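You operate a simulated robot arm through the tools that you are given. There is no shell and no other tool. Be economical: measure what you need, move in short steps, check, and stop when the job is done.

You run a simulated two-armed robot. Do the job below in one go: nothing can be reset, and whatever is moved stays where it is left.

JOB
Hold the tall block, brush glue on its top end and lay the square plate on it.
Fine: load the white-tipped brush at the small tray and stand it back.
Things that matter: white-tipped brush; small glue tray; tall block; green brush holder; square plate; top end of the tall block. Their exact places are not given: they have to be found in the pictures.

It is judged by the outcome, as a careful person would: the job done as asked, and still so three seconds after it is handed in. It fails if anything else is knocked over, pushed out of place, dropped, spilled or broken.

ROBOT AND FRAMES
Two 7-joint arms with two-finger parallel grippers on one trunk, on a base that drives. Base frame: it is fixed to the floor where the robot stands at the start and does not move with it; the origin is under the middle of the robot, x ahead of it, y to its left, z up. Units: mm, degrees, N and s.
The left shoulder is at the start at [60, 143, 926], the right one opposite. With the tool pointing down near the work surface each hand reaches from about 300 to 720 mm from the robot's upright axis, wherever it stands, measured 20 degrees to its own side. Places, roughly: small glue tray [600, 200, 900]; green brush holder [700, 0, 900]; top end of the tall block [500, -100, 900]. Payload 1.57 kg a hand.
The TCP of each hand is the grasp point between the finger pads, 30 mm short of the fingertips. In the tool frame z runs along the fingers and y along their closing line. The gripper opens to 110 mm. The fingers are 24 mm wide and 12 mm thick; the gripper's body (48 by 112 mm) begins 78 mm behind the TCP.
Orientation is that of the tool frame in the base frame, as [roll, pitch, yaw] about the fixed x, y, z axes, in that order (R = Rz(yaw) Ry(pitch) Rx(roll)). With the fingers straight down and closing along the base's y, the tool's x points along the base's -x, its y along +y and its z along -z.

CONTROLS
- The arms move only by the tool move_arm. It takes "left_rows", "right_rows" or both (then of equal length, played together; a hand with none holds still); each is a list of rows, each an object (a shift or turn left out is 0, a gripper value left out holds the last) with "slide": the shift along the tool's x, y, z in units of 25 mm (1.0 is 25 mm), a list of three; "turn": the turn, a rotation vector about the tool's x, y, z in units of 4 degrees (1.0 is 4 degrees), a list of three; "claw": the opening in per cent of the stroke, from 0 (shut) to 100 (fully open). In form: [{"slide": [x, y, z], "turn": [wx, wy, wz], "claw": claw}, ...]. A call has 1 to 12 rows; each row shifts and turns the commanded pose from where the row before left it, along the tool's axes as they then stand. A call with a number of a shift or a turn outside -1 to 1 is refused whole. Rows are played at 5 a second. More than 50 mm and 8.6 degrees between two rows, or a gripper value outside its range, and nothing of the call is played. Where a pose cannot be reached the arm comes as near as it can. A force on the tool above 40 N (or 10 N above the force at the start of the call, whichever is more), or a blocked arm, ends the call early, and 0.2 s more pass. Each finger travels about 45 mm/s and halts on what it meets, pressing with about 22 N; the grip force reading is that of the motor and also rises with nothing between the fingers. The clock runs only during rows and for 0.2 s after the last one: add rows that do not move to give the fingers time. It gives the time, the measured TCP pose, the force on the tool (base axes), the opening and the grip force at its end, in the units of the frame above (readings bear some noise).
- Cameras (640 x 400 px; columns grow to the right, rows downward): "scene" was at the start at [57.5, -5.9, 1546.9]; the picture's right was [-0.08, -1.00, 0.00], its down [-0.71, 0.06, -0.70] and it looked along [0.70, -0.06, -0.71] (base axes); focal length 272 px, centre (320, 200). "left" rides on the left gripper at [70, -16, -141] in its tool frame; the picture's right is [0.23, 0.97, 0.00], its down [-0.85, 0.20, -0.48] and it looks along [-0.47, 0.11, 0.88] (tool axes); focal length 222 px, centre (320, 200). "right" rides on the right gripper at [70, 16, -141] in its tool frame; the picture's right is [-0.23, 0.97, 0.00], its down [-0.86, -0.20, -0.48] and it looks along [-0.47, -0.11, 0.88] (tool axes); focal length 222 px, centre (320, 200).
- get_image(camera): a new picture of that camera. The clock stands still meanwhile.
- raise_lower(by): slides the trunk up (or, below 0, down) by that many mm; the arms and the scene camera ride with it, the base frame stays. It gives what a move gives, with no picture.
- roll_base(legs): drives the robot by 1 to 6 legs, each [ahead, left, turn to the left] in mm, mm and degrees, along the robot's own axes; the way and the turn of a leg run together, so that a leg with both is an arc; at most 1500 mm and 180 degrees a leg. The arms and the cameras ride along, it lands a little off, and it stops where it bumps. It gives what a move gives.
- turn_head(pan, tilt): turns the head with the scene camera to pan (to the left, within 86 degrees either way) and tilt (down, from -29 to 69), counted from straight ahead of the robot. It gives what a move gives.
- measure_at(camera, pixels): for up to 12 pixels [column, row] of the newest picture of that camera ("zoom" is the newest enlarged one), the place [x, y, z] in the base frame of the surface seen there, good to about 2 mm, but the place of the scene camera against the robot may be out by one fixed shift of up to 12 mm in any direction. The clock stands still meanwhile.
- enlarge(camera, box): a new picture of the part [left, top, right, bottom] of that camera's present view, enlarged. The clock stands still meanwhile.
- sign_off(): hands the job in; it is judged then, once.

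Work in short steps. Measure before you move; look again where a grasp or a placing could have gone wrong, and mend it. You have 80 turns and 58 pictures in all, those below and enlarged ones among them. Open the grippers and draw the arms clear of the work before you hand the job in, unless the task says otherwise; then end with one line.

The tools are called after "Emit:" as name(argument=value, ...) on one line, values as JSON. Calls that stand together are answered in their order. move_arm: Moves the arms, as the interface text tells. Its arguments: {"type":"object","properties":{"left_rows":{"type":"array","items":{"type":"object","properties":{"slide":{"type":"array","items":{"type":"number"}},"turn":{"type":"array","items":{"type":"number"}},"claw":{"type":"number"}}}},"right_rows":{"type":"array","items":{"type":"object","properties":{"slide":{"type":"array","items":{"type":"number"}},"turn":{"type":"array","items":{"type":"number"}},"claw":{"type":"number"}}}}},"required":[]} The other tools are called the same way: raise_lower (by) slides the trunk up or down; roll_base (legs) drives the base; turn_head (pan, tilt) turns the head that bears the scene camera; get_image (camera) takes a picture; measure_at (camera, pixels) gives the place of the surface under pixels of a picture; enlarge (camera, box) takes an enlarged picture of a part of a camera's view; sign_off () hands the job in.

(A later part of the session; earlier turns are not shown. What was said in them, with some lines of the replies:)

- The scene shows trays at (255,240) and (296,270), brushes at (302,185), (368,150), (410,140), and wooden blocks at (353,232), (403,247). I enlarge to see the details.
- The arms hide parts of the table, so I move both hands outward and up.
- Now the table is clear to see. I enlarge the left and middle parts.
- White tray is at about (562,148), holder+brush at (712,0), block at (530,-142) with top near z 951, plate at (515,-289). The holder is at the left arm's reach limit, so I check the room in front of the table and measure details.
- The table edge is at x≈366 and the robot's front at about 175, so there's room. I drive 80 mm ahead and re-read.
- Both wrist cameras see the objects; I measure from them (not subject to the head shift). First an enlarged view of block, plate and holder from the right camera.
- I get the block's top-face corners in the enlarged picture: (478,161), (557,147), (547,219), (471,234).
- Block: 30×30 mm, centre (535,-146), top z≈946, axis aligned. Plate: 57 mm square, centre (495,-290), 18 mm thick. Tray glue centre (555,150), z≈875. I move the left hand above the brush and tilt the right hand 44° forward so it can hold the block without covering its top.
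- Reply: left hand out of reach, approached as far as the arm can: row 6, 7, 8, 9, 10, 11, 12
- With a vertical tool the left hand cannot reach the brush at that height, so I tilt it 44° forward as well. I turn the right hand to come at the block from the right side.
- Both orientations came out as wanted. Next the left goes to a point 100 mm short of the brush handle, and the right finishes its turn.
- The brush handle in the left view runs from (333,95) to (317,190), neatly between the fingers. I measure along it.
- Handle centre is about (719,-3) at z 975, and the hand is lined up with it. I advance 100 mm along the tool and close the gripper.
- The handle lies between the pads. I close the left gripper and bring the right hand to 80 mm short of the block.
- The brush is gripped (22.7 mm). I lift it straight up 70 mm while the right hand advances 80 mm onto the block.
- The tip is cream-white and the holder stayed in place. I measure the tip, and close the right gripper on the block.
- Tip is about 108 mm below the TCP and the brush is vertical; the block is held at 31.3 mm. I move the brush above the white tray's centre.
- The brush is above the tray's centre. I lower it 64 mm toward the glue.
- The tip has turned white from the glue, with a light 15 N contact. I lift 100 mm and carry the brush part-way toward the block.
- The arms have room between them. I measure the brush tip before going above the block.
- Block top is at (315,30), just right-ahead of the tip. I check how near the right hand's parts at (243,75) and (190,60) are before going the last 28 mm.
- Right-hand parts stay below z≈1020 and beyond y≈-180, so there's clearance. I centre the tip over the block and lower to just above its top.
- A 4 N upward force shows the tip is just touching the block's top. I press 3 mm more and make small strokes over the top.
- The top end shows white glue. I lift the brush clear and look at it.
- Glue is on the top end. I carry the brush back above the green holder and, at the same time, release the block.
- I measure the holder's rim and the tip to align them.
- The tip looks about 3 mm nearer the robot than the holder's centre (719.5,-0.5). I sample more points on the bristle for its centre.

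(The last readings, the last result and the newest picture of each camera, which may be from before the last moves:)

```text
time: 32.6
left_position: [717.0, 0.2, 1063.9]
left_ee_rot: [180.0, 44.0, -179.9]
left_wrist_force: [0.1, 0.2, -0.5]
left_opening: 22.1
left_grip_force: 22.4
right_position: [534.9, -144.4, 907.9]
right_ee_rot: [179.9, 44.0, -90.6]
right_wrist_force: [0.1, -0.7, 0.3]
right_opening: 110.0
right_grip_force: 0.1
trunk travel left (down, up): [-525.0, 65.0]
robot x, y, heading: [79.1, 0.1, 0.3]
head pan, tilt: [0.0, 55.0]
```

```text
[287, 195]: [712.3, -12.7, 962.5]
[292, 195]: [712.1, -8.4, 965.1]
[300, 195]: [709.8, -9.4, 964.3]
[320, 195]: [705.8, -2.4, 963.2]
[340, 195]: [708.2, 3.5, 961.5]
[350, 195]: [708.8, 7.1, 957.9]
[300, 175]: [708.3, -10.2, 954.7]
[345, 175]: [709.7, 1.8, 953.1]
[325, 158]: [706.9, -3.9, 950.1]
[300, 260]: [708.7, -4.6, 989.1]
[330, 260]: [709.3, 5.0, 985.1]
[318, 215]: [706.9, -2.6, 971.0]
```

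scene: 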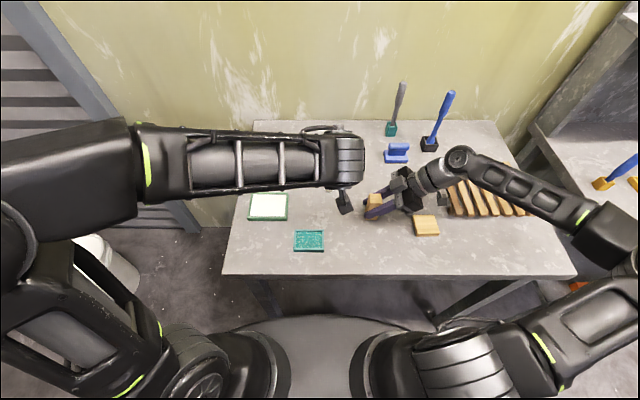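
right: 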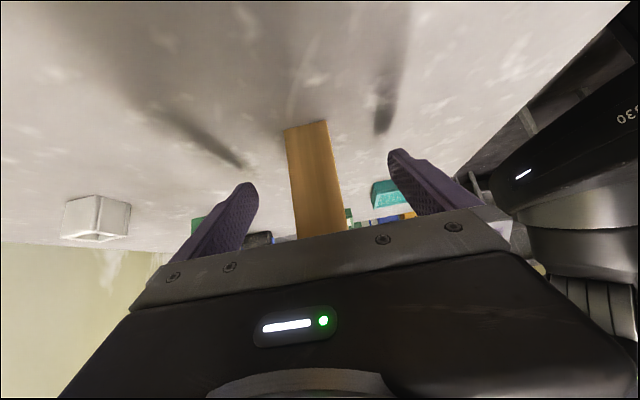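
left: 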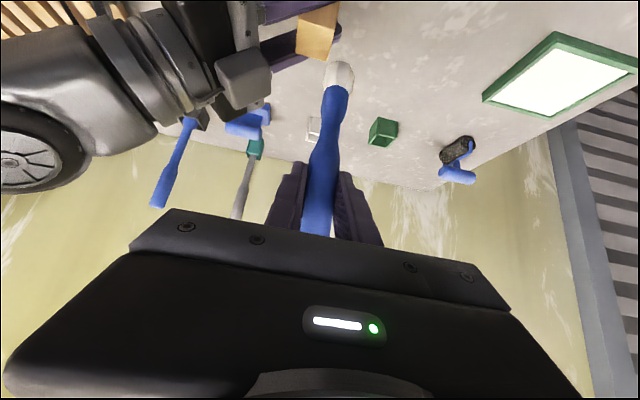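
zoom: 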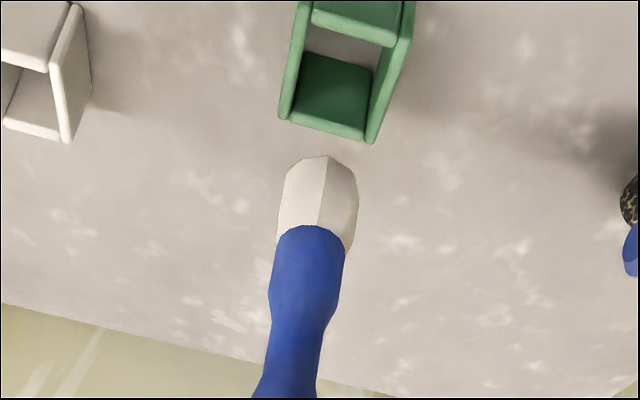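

Tip centre ≈(717,-1.6), holder centre ≈(719.5,-0.5). I correct by that and lower 58 mm while the right hand withdraws straight back from the block.

Emit:
move_arm(left_rows=[{"slide": [-0.07, 0.04, 0.07]}, {"slide": [0.322, 0, 0.334]}, {"slide": [0.322, 0, 0.334]}, {"slide": [0.322, 0, 0.334]}, {"slide": [0.322, 0, 0.334]}, {"slide": [0.322, 0, 0.334]}, {}], right_rows=[{"slide": [0, 0, -0.75]}, {"slide": [0, 0, -0.75]}, {"slide": [0, 0, -0.75]}, {"slide": [0, 0, -0.75]}, {"slide": [0, 0, -0.75]}, {"slide": [0, 0, -0.75]}, {}])

Emit:
enlarge(camera="left", box=[240, 0, 440, 150])

Emit:
get_image(camera="right")

```text
time: 34.2
left_position: [719.4, -1.0, 1005.1]
left_ee_rot: [-180.0, 44.1, -180.0]
left_wrist_force: [0.3, 0.4, -0.6]
left_opening: 22.5
left_grip_force: 21.8
right_position: [534.2, -223.9, 989.9]
right_ee_rot: [-180.0, 44.0, -90.6]
right_wrist_force: [-0.2, -0.2, 0.0]
right_opening: 110.1
right_grip_force: 0.2
trunk travel left (down, up): [-525.0, 65.0]
robot x, y, heading: [79.1, 0.6, 0.3]
head pan, tilt: [0.0, 55.0]
```

```text
2.67 times, centred on (340, 75) of left
```

zoom: 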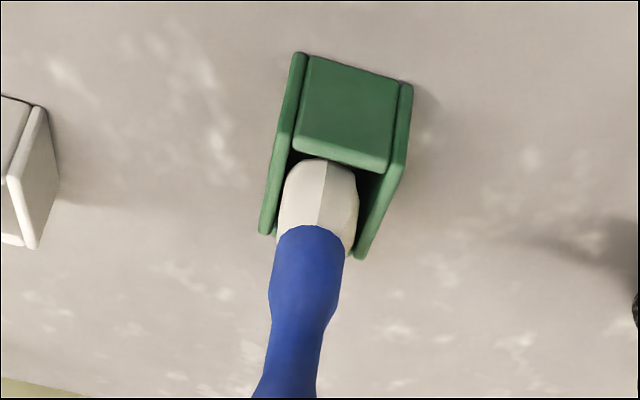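

```text
21 pictures are left
```

right: 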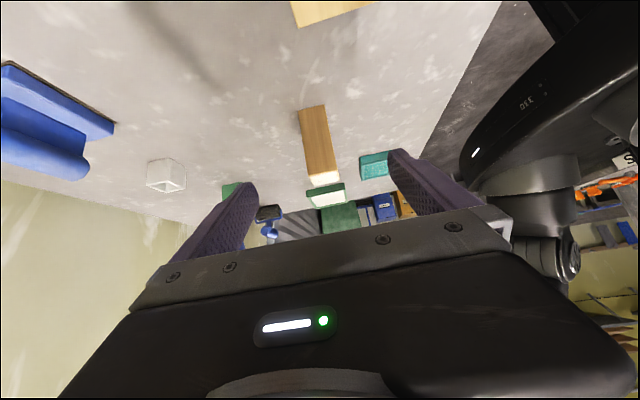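

The block still stands. In the holder view the tip sits nearer the left wall; I measure walls and tip again before lowering.

Emit:
measure_at(camera="zoom", pixels=[[272, 190], [266, 225], [298, 80], [400, 120], [385, 180], [365, 240], [345, 155], [300, 190], [320, 190], [350, 190], [283, 200], [322, 166]])

Emit:
enlarge(camera="left", box=[310, 10, 410, 110])

```text
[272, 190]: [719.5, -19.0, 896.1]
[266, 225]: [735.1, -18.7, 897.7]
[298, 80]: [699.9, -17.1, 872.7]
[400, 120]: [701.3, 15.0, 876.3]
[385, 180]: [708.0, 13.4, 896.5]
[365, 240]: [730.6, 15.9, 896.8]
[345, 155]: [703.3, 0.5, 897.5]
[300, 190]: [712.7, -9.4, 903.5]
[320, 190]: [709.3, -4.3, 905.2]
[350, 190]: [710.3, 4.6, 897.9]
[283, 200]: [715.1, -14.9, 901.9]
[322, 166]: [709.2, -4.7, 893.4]
```

```text
4.00 times, centred on (360, 60) of left
```

zoom: 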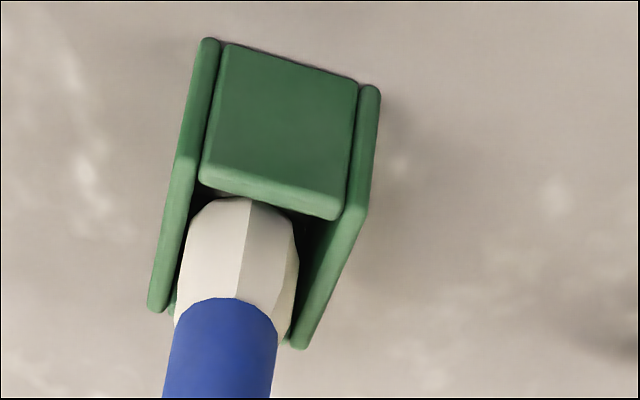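

The tip's centre is y≈-4.5 against the opening's -1.5. I shift +3 mm in y, lower 12 mm and check force.

Emit:
move_arm(left_rows=[{"slide": [0.02, 0.12, -0.02]}, {}, {"slide": [0.167, 0, 0.173]}, {"slide": [0.167, 0, 0.173]}, {}])

Emit:
enlarge(camera="left", box=[310, 10, 410, 110])

```text
time: 35.4
left_position: [718.4, 1.0, 994.6]
left_ee_rot: [-179.9, 44.1, -179.9]
left_wrist_force: [0.2, -0.1, -0.1]
left_opening: 22.1
left_grip_force: 22.1
right_position: [534.1, -224.1, 989.4]
right_ee_rot: [180.0, 44.0, -90.6]
right_wrist_force: [0.5, -0.5, -0.2]
right_opening: 109.8
right_grip_force: 0.1
trunk travel left (down, up): [-525.0, 65.0]
robot x, y, heading: [76.9, 2.1, 0.1]
head pan, tilt: [0.0, 55.0]
```

```text
4.00 times, centred on (360, 60) of left
```

zoom: 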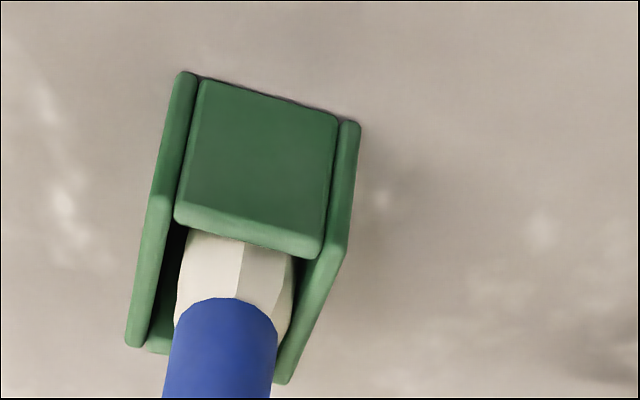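

The tip is inside the holder with gaps both sides. I lower 15 mm more.

Emit:
move_arm(left_rows=[{"slide": [0.139, -0.03, 0.144]}, {"slide": [0.139, 0, 0.144]}, {"slide": [0.139, 0, 0.144]}, {}])

Emit:
get_image(camera="left")

```text
time: 36.4
left_position: [719.6, 1.2, 978.7]
left_ee_rot: [-179.9, 44.1, -179.9]
left_wrist_force: [-0.6, 0.1, 0.7]
left_opening: 22.2
left_grip_force: 22.1
right_position: [534.5, -224.0, 989.8]
right_ee_rot: [180.0, 44.0, -90.6]
right_wrist_force: [0.0, 0.3, -0.6]
right_opening: 109.8
right_grip_force: 0.0
trunk travel left (down, up): [-525.0, 65.0]
robot x, y, heading: [80.1, -0.6, 0.1]
head pan, tilt: [0.0, 55.0]
```

```text
18 pictures are left
```

left: 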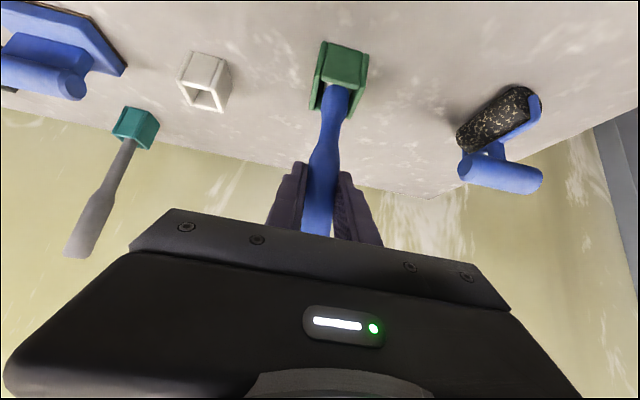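

Nearly seated, with no contact force yet. I lower in 2 mm steps, looking for a small upward force.

Emit:
move_arm(left_rows=[{"slide": [0.055, 0, 0.058]}, {"slide": [0.055, 0, 0.058]}, {}])

```text
time: 37.2
left_position: [719.9, 0.9, 976.7]
left_ee_rot: [-179.9, 44.3, -179.8]
left_wrist_force: [0.2, 0.1, 16.9]
left_opening: 22.7
left_grip_force: 22.1
right_position: [533.6, -224.0, 989.1]
right_ee_rot: [-179.9, 44.0, -90.4]
right_wrist_force: [0.3, 0.0, 0.3]
right_opening: 109.9
right_grip_force: 0.1
trunk travel left (down, up): [-525.0, 65.0]
robot x, y, heading: [81.4, -1.1, -0.1]
head pan, tilt: [0.0, 55.0]
```

The brush is seated (17 N). I ease up 2 mm and open the left gripper.

Emit:
move_arm(left_rows=[{"slide": [-0.055, 0, -0.058]}, {"claw": 25}, {"claw": 30}, {"claw": 60}, {"claw": 100}, {"claw": 100}, {"claw": 100}, {}])

Emit:
get_image(camera="left")

```text
time: 39.0
left_position: [719.0, 0.6, 975.4]
left_ee_rot: [-179.9, 44.1, -179.8]
left_wrist_force: [0.2, 0.7, -0.3]
left_opening: 109.8
left_grip_force: 0.0
right_position: [534.8, -224.1, 990.1]
right_ee_rot: [-180.0, 43.9, -90.5]
right_wrist_force: [0.1, -1.0, 0.2]
right_opening: 109.9
right_grip_force: 0.2
trunk travel left (down, up): [-525.0, 65.0]
robot x, y, heading: [81.9, 3.0, 0.1]
head pan, tilt: [0.0, 55.0]
```

```text
17 pictures are left
```

left: 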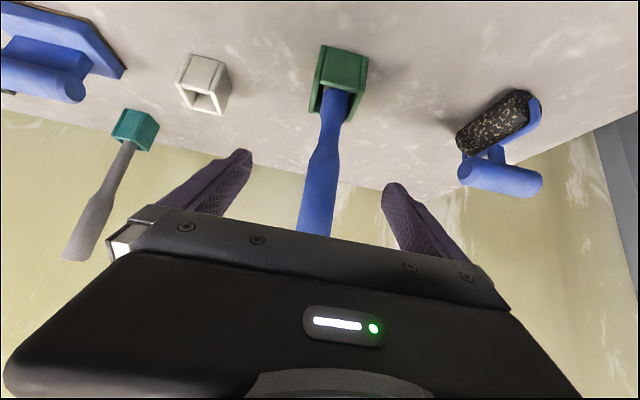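

The brush stands by itself. I draw the left hand straight back and aside, while the right hand turns to point straight down for the plate.

Emit:
move_arm(left_rows=[{"slide": [0, 0, -1]}, {"slide": [0, 0, -1]}, {"slide": [0, 0, -1]}, {"slide": [0, 0, -1]}, {"slide": [0, 0, -1]}, {"slide": [0, 0, -1]}, {"slide": [0, 1, 0]}, {"slide": [0, 1, 0]}, {"slide": [0, 1, 0]}, {"slide": [0, 1, 0]}, {"slide": [0, 1, 0]}, {"slide": [0, 1, 0]}], right_rows=[{"turn": [0, 1, 0]}, {"turn": [0, 1, 0]}, {"turn": [0, 1, 0]}, {"turn": [0, 1, 0]}, {"turn": [0, 1, 0]}, {"turn": [0, 1, 0]}, {"turn": [0, 1, 0]}, {"turn": [0, 1, 0]}, {"turn": [0, 1, 0]}, {"turn": [0, 1, 0]}, {"turn": [0, 1, 0]}, {}])

Emit:
get_image(camera="scene")

Emit:
get_image(camera="right")

```text
time: 41.6
left_position: [614.0, 150.9, 1083.4]
left_ee_rot: [-180.0, 44.1, -179.9]
left_wrist_force: [-0.8, 0.2, 0.1]
left_opening: 110.2
left_grip_force: 0.1
right_position: [534.2, -224.6, 990.0]
right_ee_rot: [-180.0, -0.1, -90.8]
right_wrist_force: [-1.3, -1.0, -0.1]
right_opening: 110.0
right_grip_force: 0.2
trunk travel left (down, up): [-525.0, 65.0]
robot x, y, heading: [79.0, -0.3, 0.1]
head pan, tilt: [0.0, 55.0]
```

```text
16 pictures are left
```

scene: 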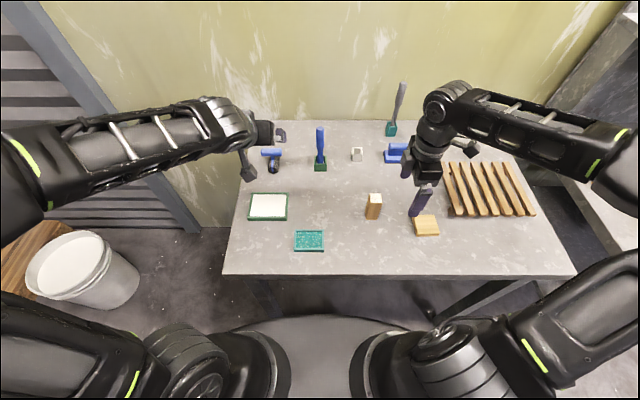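

```text
15 pictures are left
```

right: 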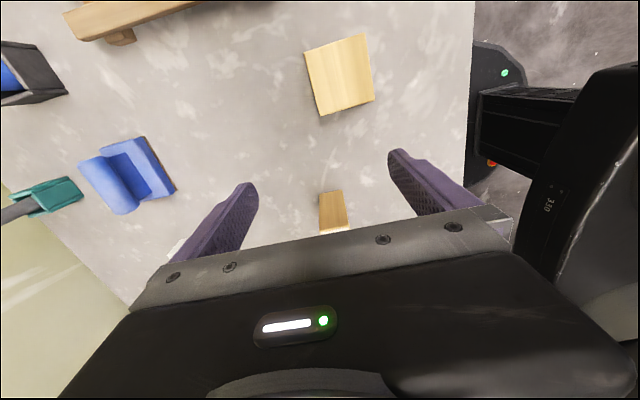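

Everything is upright; the brush stands in its holder. I measure the plate from the right camera.

Emit:
measure_at(camera="right", pixels=[[309, 53], [362, 38], [371, 95], [325, 110], [340, 72], [333, 228], [335, 53], [318, 82], [348, 103], [368, 68]])

```text
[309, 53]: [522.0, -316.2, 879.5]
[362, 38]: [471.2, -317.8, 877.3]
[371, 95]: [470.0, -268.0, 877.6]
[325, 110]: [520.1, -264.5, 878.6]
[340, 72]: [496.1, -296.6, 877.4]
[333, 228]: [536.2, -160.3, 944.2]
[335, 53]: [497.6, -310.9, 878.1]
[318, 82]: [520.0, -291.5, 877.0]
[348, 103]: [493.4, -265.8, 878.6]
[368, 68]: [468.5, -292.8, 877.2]
```

Plate centre is (495.5,-290). I move the right hand above it and descend part-way.

Emit:
move_arm(right_rows=[{"slide": [0.655, 0.388, 0], "turn": [0, 0, -0.2]}, {"slide": [0.655, 0.388, 0]}, {"slide": [0.655, 0.388, 0]}, {"slide": [0.655, 0.388, 0]}, {"slide": [0, 0, 0.8]}, {"slide": [0, 0, 0.8]}, {"slide": [0, 0, 0.8]}, {}])

Emit:
get_image(camera="right")

```text
time: 43.4
left_position: [614.8, 150.2, 1084.7]
left_ee_rot: [180.0, 44.1, -179.9]
left_wrist_force: [0.2, -0.6, 0.9]
left_opening: 110.3
left_grip_force: 0.1
right_position: [494.2, -289.0, 929.5]
right_ee_rot: [180.0, 0.1, -89.9]
right_wrist_force: [0.5, -0.3, -1.0]
right_opening: 110.1
right_grip_force: 0.1
trunk travel left (down, up): [-525.0, 65.0]
robot x, y, heading: [82.4, -1.8, 0.2]
head pan, tilt: [0.0, 55.0]
```

```text
14 pictures are left
```

right: 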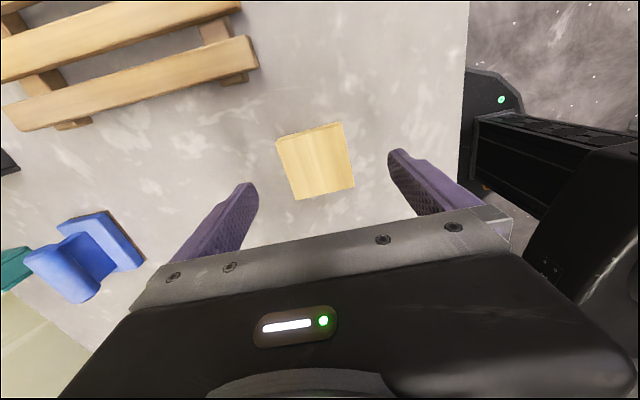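

The plate is centred between the fingers. I descend 36 mm and close.

Emit:
move_arm(right_rows=[{"slide": [0.03, -0.04, 0.72]}, {"slide": [0, 0, 0.72]}, {}, {"claw": 0}, {"claw": 0}, {"claw": 0}, {"claw": 0}, {"claw": 0}, {"claw": 0}, {}])

Emit:
get_image(camera="right")

```text
time: 45.6
left_position: [614.7, 151.3, 1084.1]
left_ee_rot: [-179.9, 44.0, -179.9]
left_wrist_force: [-1.0, 0.6, 0.6]
left_opening: 110.2
left_grip_force: 0.0
right_position: [494.7, -292.0, 892.6]
right_ee_rot: [-180.0, 0.1, -89.8]
right_wrist_force: [0.2, 0.5, 0.9]
right_opening: 59.3
right_grip_force: 22.2
trunk travel left (down, up): [-525.0, 65.0]
robot x, y, heading: [77.9, -0.6, 0.2]
head pan, tilt: [0.0, 55.0]
```

```text
13 pictures are left
```

right: 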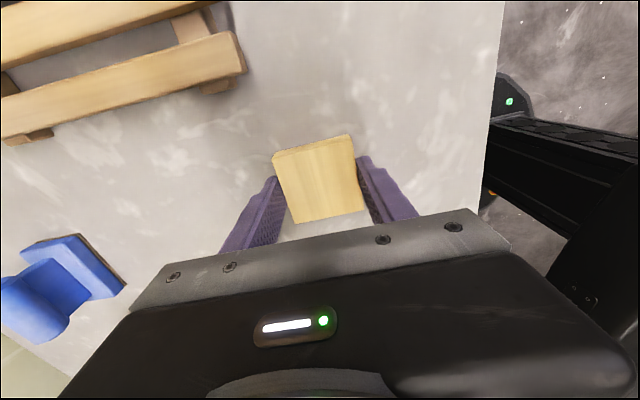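

Plate gripped at 59 mm. I lift it 117 mm and carry it above the block.

Emit:
move_arm(right_rows=[{"slide": [0, 0, -0.94]}, {"slide": [0, 0, -0.94]}, {"slide": [0, 0, -0.94]}, {"slide": [0, 0, -0.94]}, {"slide": [0, 0, -0.94]}, {"slide": [-0.96, -0.267, 0]}, {"slide": [-0.96, -0.267, 0]}, {"slide": [-0.96, -0.267, 0]}, {"slide": [-0.96, -0.267, 0]}, {"slide": [-0.96, -0.267, 0]}, {"slide": [-0.96, -0.267, 0]}, {}])

Emit:
get_image(camera="right")

Emit:
enlarge(camera="scene", box=[320, 130, 480, 230])

```text
time: 48.2
left_position: [613.9, 150.4, 1082.6]
left_ee_rot: [-180.0, 44.1, -179.9]
left_wrist_force: [0.6, -0.1, -1.1]
left_opening: 110.3
left_grip_force: 0.0
right_position: [523.8, -159.1, 1009.0]
right_ee_rot: [-179.8, 0.2, -89.9]
right_wrist_force: [0.7, -0.9, 0.0]
right_opening: 59.2
right_grip_force: 22.0
right hand out of reach, approached as far as the arm can: row 11
trunk travel left (down, up): [-525.0, 65.0]
robot x, y, heading: [81.6, 1.7, 0.2]
head pan, tilt: [0.0, 55.0]
```

```text
12 pictures are left
```

right: 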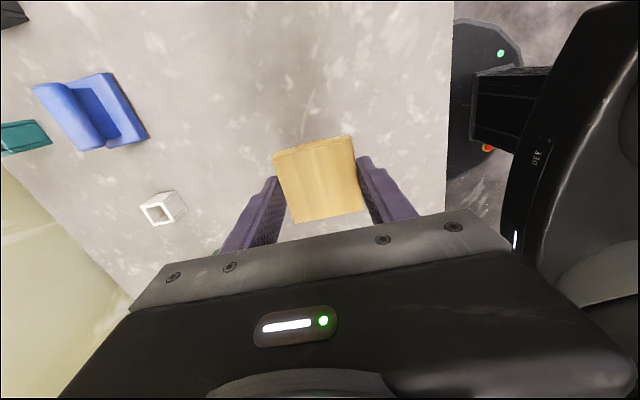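

```text
4.00 times, centred on (400, 180) of scene
```

zoom: 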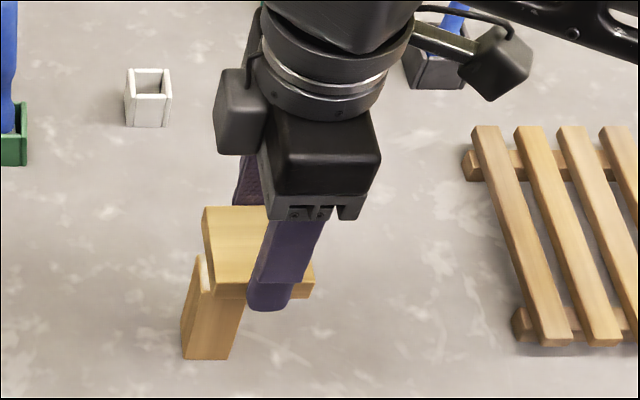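

The arm stopped about 11 mm short in x and y due to a joint limit. The plate is well above the block, so I drive the base 25 mm ahead and 25 mm left to gain reach, then correct with the arm.

Emit:
roll_base(legs=[[25, 25, 0]])

Emit:
move_arm(right_rows=[{}, {}])

```text
time: 49.1
left_position: [640.7, 176.3, 1082.0]
left_ee_rot: [-179.9, 43.9, -179.9]
left_wrist_force: [0.6, -0.3, -0.5]
left_opening: 110.1
left_grip_force: 0.1
right_position: [549.2, -134.1, 1009.2]
right_ee_rot: [-179.8, 0.1, -89.9]
right_wrist_force: [0.1, -0.1, 0.2]
right_opening: 59.1
right_grip_force: 21.8
trunk travel left (down, up): [-525.0, 65.0]
robot x, y, heading: [105.3, 26.6, 0.1]
head pan, tilt: [0.0, 55.0]
```

```text
time: 49.7
left_position: [639.1, 176.0, 1084.3]
left_ee_rot: [-180.0, 44.0, -179.9]
left_wrist_force: [-0.9, -0.3, 0.0]
left_opening: 110.1
left_grip_force: 0.1
right_position: [548.3, -134.2, 1009.5]
right_ee_rot: [-179.8, 0.2, -89.8]
right_wrist_force: [-0.4, 0.0, 0.2]
right_opening: 59.1
right_grip_force: 21.9
trunk travel left (down, up): [-525.0, 65.0]
robot x, y, heading: [106.2, 23.0, 0.0]
head pan, tilt: [0.0, 55.0]
```

I correct by (-13.5,-13.3) mm and check the plate's place.

Emit:
move_arm(right_rows=[{"slide": [0.53, 0.54, 0]}, {}])

Emit:
enlarge(camera="right", box=[240, 110, 400, 240])

Emit:
measure_at(camera="zoom", pixels=[[165, 130], [430, 70], [480, 280], [240, 330], [300, 200]])

Emit:
enlarge(camera="scene", box=[320, 150, 480, 250])

```text
time: 50.3
left_position: [639.0, 175.2, 1084.2]
left_ee_rot: [180.0, 43.9, -179.9]
left_wrist_force: [0.3, 0.9, -0.3]
left_opening: 110.2
left_grip_force: 0.0
right_position: [532.2, -147.2, 1010.4]
right_ee_rot: [-179.9, 0.1, -89.9]
right_wrist_force: [0.0, -0.8, -0.2]
right_opening: 59.0
right_grip_force: 22.1
trunk travel left (down, up): [-525.0, 65.0]
robot x, y, heading: [102.9, 22.4, 0.2]
head pan, tilt: [0.0, 55.0]
```

```text
3.08 times, centred on (320, 175) of right
```

zoom: 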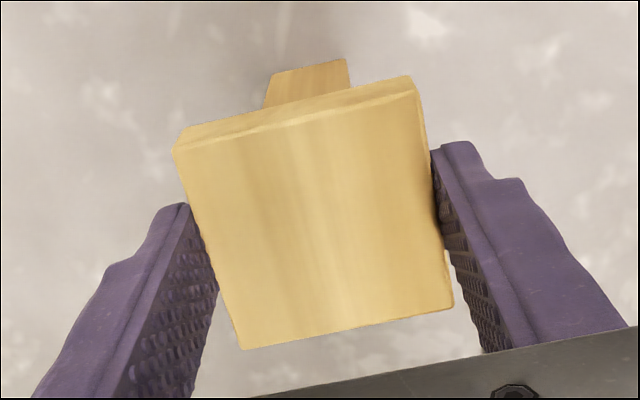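

```text
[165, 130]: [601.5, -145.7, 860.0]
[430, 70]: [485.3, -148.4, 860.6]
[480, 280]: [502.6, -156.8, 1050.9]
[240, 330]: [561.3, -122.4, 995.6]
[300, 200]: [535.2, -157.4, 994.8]
```

```text
4.00 times, centred on (400, 200) of scene
```

zoom: 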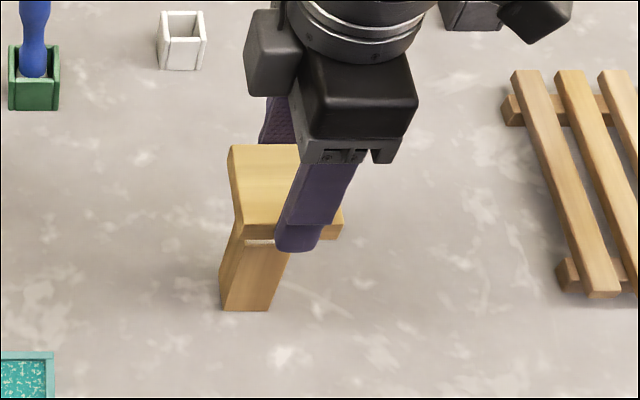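

Plate centre ≈(534.5,-148), bottom z≈977; block centre (535,-146), top ≈946. I shift +2 mm in y and lower 28 mm.

Emit:
move_arm(right_rows=[{"slide": [-0.08, -0.04, 0.3]}, {"slide": [0, 0, 0.3]}, {"slide": [0, 0, 0.3]}, {"slide": [0, 0, 0.22]}, {}])

Emit:
enlarge(camera="scene", box=[340, 175, 420, 225])

```text
time: 51.5
left_position: [638.7, 173.8, 1083.7]
left_ee_rot: [180.0, 44.0, -179.9]
left_wrist_force: [-0.6, 0.9, 0.1]
left_opening: 110.0
left_grip_force: 0.0
right_position: [535.7, -143.7, 980.9]
right_ee_rot: [-179.8, 0.2, -89.9]
right_wrist_force: [0.3, -0.3, -0.5]
right_opening: 58.9
right_grip_force: 22.0
trunk travel left (down, up): [-525.0, 65.0]
robot x, y, heading: [107.2, 22.9, 0.1]
head pan, tilt: [0.0, 55.0]
```

```text
8.00 times, centred on (380, 200) of scene
```

zoom: 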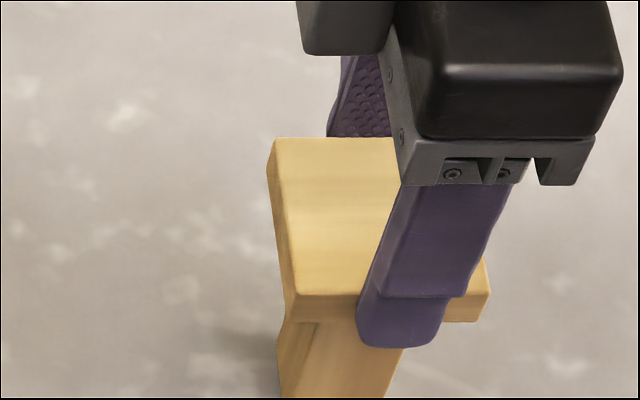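

The plate hovers about centred over the block. I lower it in 1.5 mm steps until it makes contact.

Emit:
move_arm(right_rows=[{"slide": [-0.04, 0, 0.06]}, {"slide": [0, 0, 0.04]}, {}])

```text
time: 52.3
left_position: [638.6, 175.3, 1083.3]
left_ee_rot: [-179.9, 43.9, -179.9]
left_wrist_force: [1.2, -0.4, 0.5]
left_opening: 109.9
left_grip_force: 0.2
right_position: [535.4, -145.5, 979.1]
right_ee_rot: [-179.8, 0.2, -89.9]
right_wrist_force: [-1.2, 0.5, -0.6]
right_opening: 58.9
right_grip_force: 22.1
trunk travel left (down, up): [-525.0, 65.0]
robot x, y, heading: [105.4, 25.2, 0.1]
head pan, tilt: [0.0, 55.0]
```

No contact yet; I lower 1.5 mm more.

Emit:
move_arm(right_rows=[{"slide": [0, 0, 0.06]}, {}])

```text
time: 52.9
left_position: [640.1, 176.1, 1082.7]
left_ee_rot: [179.9, 44.0, -179.9]
left_wrist_force: [-1.3, 0.3, 0.0]
left_opening: 109.9
left_grip_force: 0.0
right_position: [534.2, -144.3, 978.0]
right_ee_rot: [-179.8, 0.3, -89.9]
right_wrist_force: [-0.6, 0.7, -0.5]
right_opening: 58.9
right_grip_force: 22.1
trunk travel left (down, up): [-525.0, 65.0]
robot x, y, heading: [105.4, 27.0, 0.1]
head pan, tilt: [0.0, 55.0]
```

Emit:
move_arm(right_rows=[{"slide": [0, 0, 0.06]}, {}])

Emit:
enlarge(camera="scene", box=[340, 175, 420, 225])

```text
time: 53.5
left_position: [638.4, 175.1, 1083.9]
left_ee_rot: [-180.0, 44.1, -179.9]
left_wrist_force: [-0.3, 0.6, 0.2]
left_opening: 110.0
left_grip_force: 0.1
right_position: [535.5, -145.0, 978.0]
right_ee_rot: [-179.7, 0.2, -89.9]
right_wrist_force: [-0.6, -0.3, 11.6]
right_opening: 58.8
right_grip_force: 22.0
trunk travel left (down, up): [-525.0, 65.0]
robot x, y, heading: [106.0, 23.4, 0.1]
head pan, tilt: [0.0, 55.0]
```

```text
8.00 times, centred on (380, 200) of scene
```

zoom: 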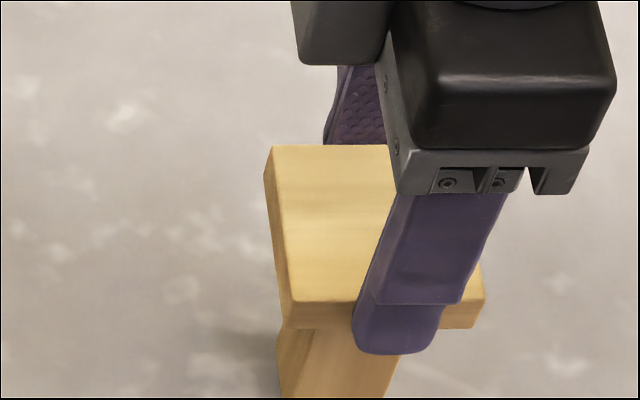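

Contact at 11.6 N. I open the gripper, first a little and then fully.

Emit:
move_arm(right_rows=[{"claw": 58}, {"claw": 62}, {"claw": 75}, {"claw": 100}, {"claw": 100}, {"claw": 100}, {}])

Emit:
enlarge(camera="scene", box=[320, 150, 480, 250])

```text
time: 55.1
left_position: [639.0, 174.2, 1084.4]
left_ee_rot: [180.0, 43.9, -179.9]
left_wrist_force: [0.4, -0.2, -0.3]
left_opening: 109.8
left_grip_force: 0.0
right_position: [535.6, -144.1, 976.1]
right_ee_rot: [-179.8, 0.1, -89.8]
right_wrist_force: [0.4, 0.3, -1.3]
right_opening: 109.9
right_grip_force: 0.1
trunk travel left (down, up): [-525.0, 65.0]
robot x, y, heading: [109.0, 25.2, -0.1]
head pan, tilt: [0.0, 55.0]
```

```text
4.00 times, centred on (400, 200) of scene
```

zoom: 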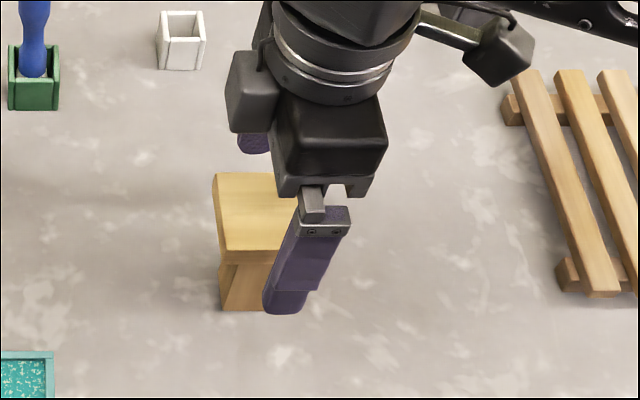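

The plate rests on the block. I lift the right hand straight up and move it away to the right.

Emit:
move_arm(right_rows=[{"slide": [0, 0, -0.6]}, {"slide": [0, 0, -0.8]}, {"slide": [0, 0, -0.9]}, {"slide": [0, 0, -0.9]}, {"slide": [0.9, 0, 0]}, {"slide": [0.9, 0, 0]}, {"slide": [0.9, 0, 0]}, {"slide": [0.9, 0, 0]}, {"slide": [0.9, 0, 0]}, {"slide": [0.9, 0, 0]}, {"slide": [0.9, 0, 0]}, {"slide": [0.9, 0, 0]}])

Emit:
get_image(camera="scene")

Emit:
enlarge(camera="scene", box=[280, 120, 440, 220])

```text
time: 57.7
left_position: [638.5, 174.8, 1084.3]
left_ee_rot: [-180.0, 44.0, -179.9]
left_wrist_force: [0.3, -0.4, 0.2]
left_opening: 109.9
left_grip_force: 0.0
right_position: [534.9, -327.8, 1055.2]
right_ee_rot: [-179.7, 0.3, -89.8]
right_wrist_force: [0.1, 0.1, 1.1]
right_opening: 110.2
right_grip_force: 0.1
trunk travel left (down, up): [-525.0, 65.0]
robot x, y, heading: [105.0, 21.9, 0.1]
head pan, tilt: [0.0, 55.0]
```

```text
5 pictures are left
```

scene: 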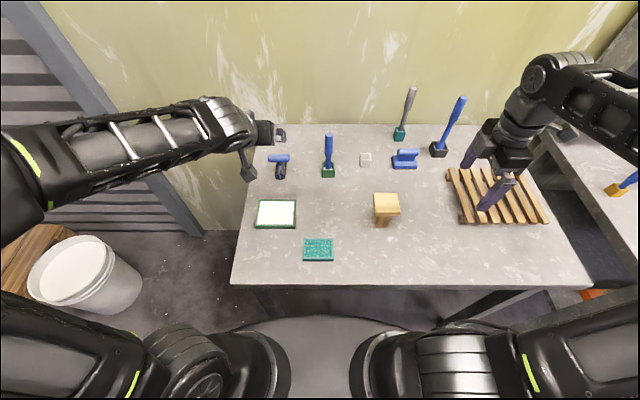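

```text
4.00 times, centred on (360, 170) of scene
```

zoom: 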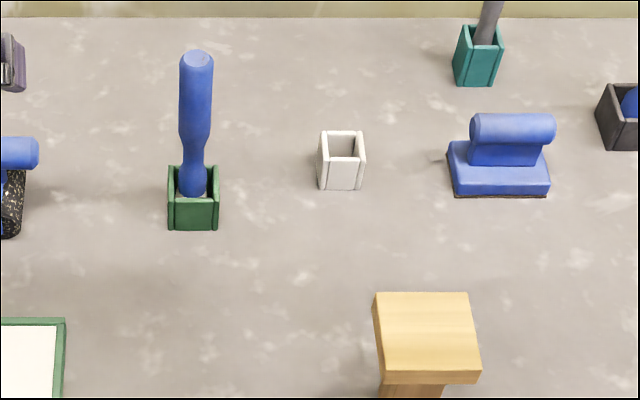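

The plate sits level on the block, the brush stands in the green holder, and nothing else has moved. Both hands are open and clear, so I hand in.

Emit:
sign_off()

```text
The job is handed in.
```

The job is done and handed in: I held the tall block, brushed white glue on its top end and laid the square plate on it. The white-tipped brush is back in the green holder.
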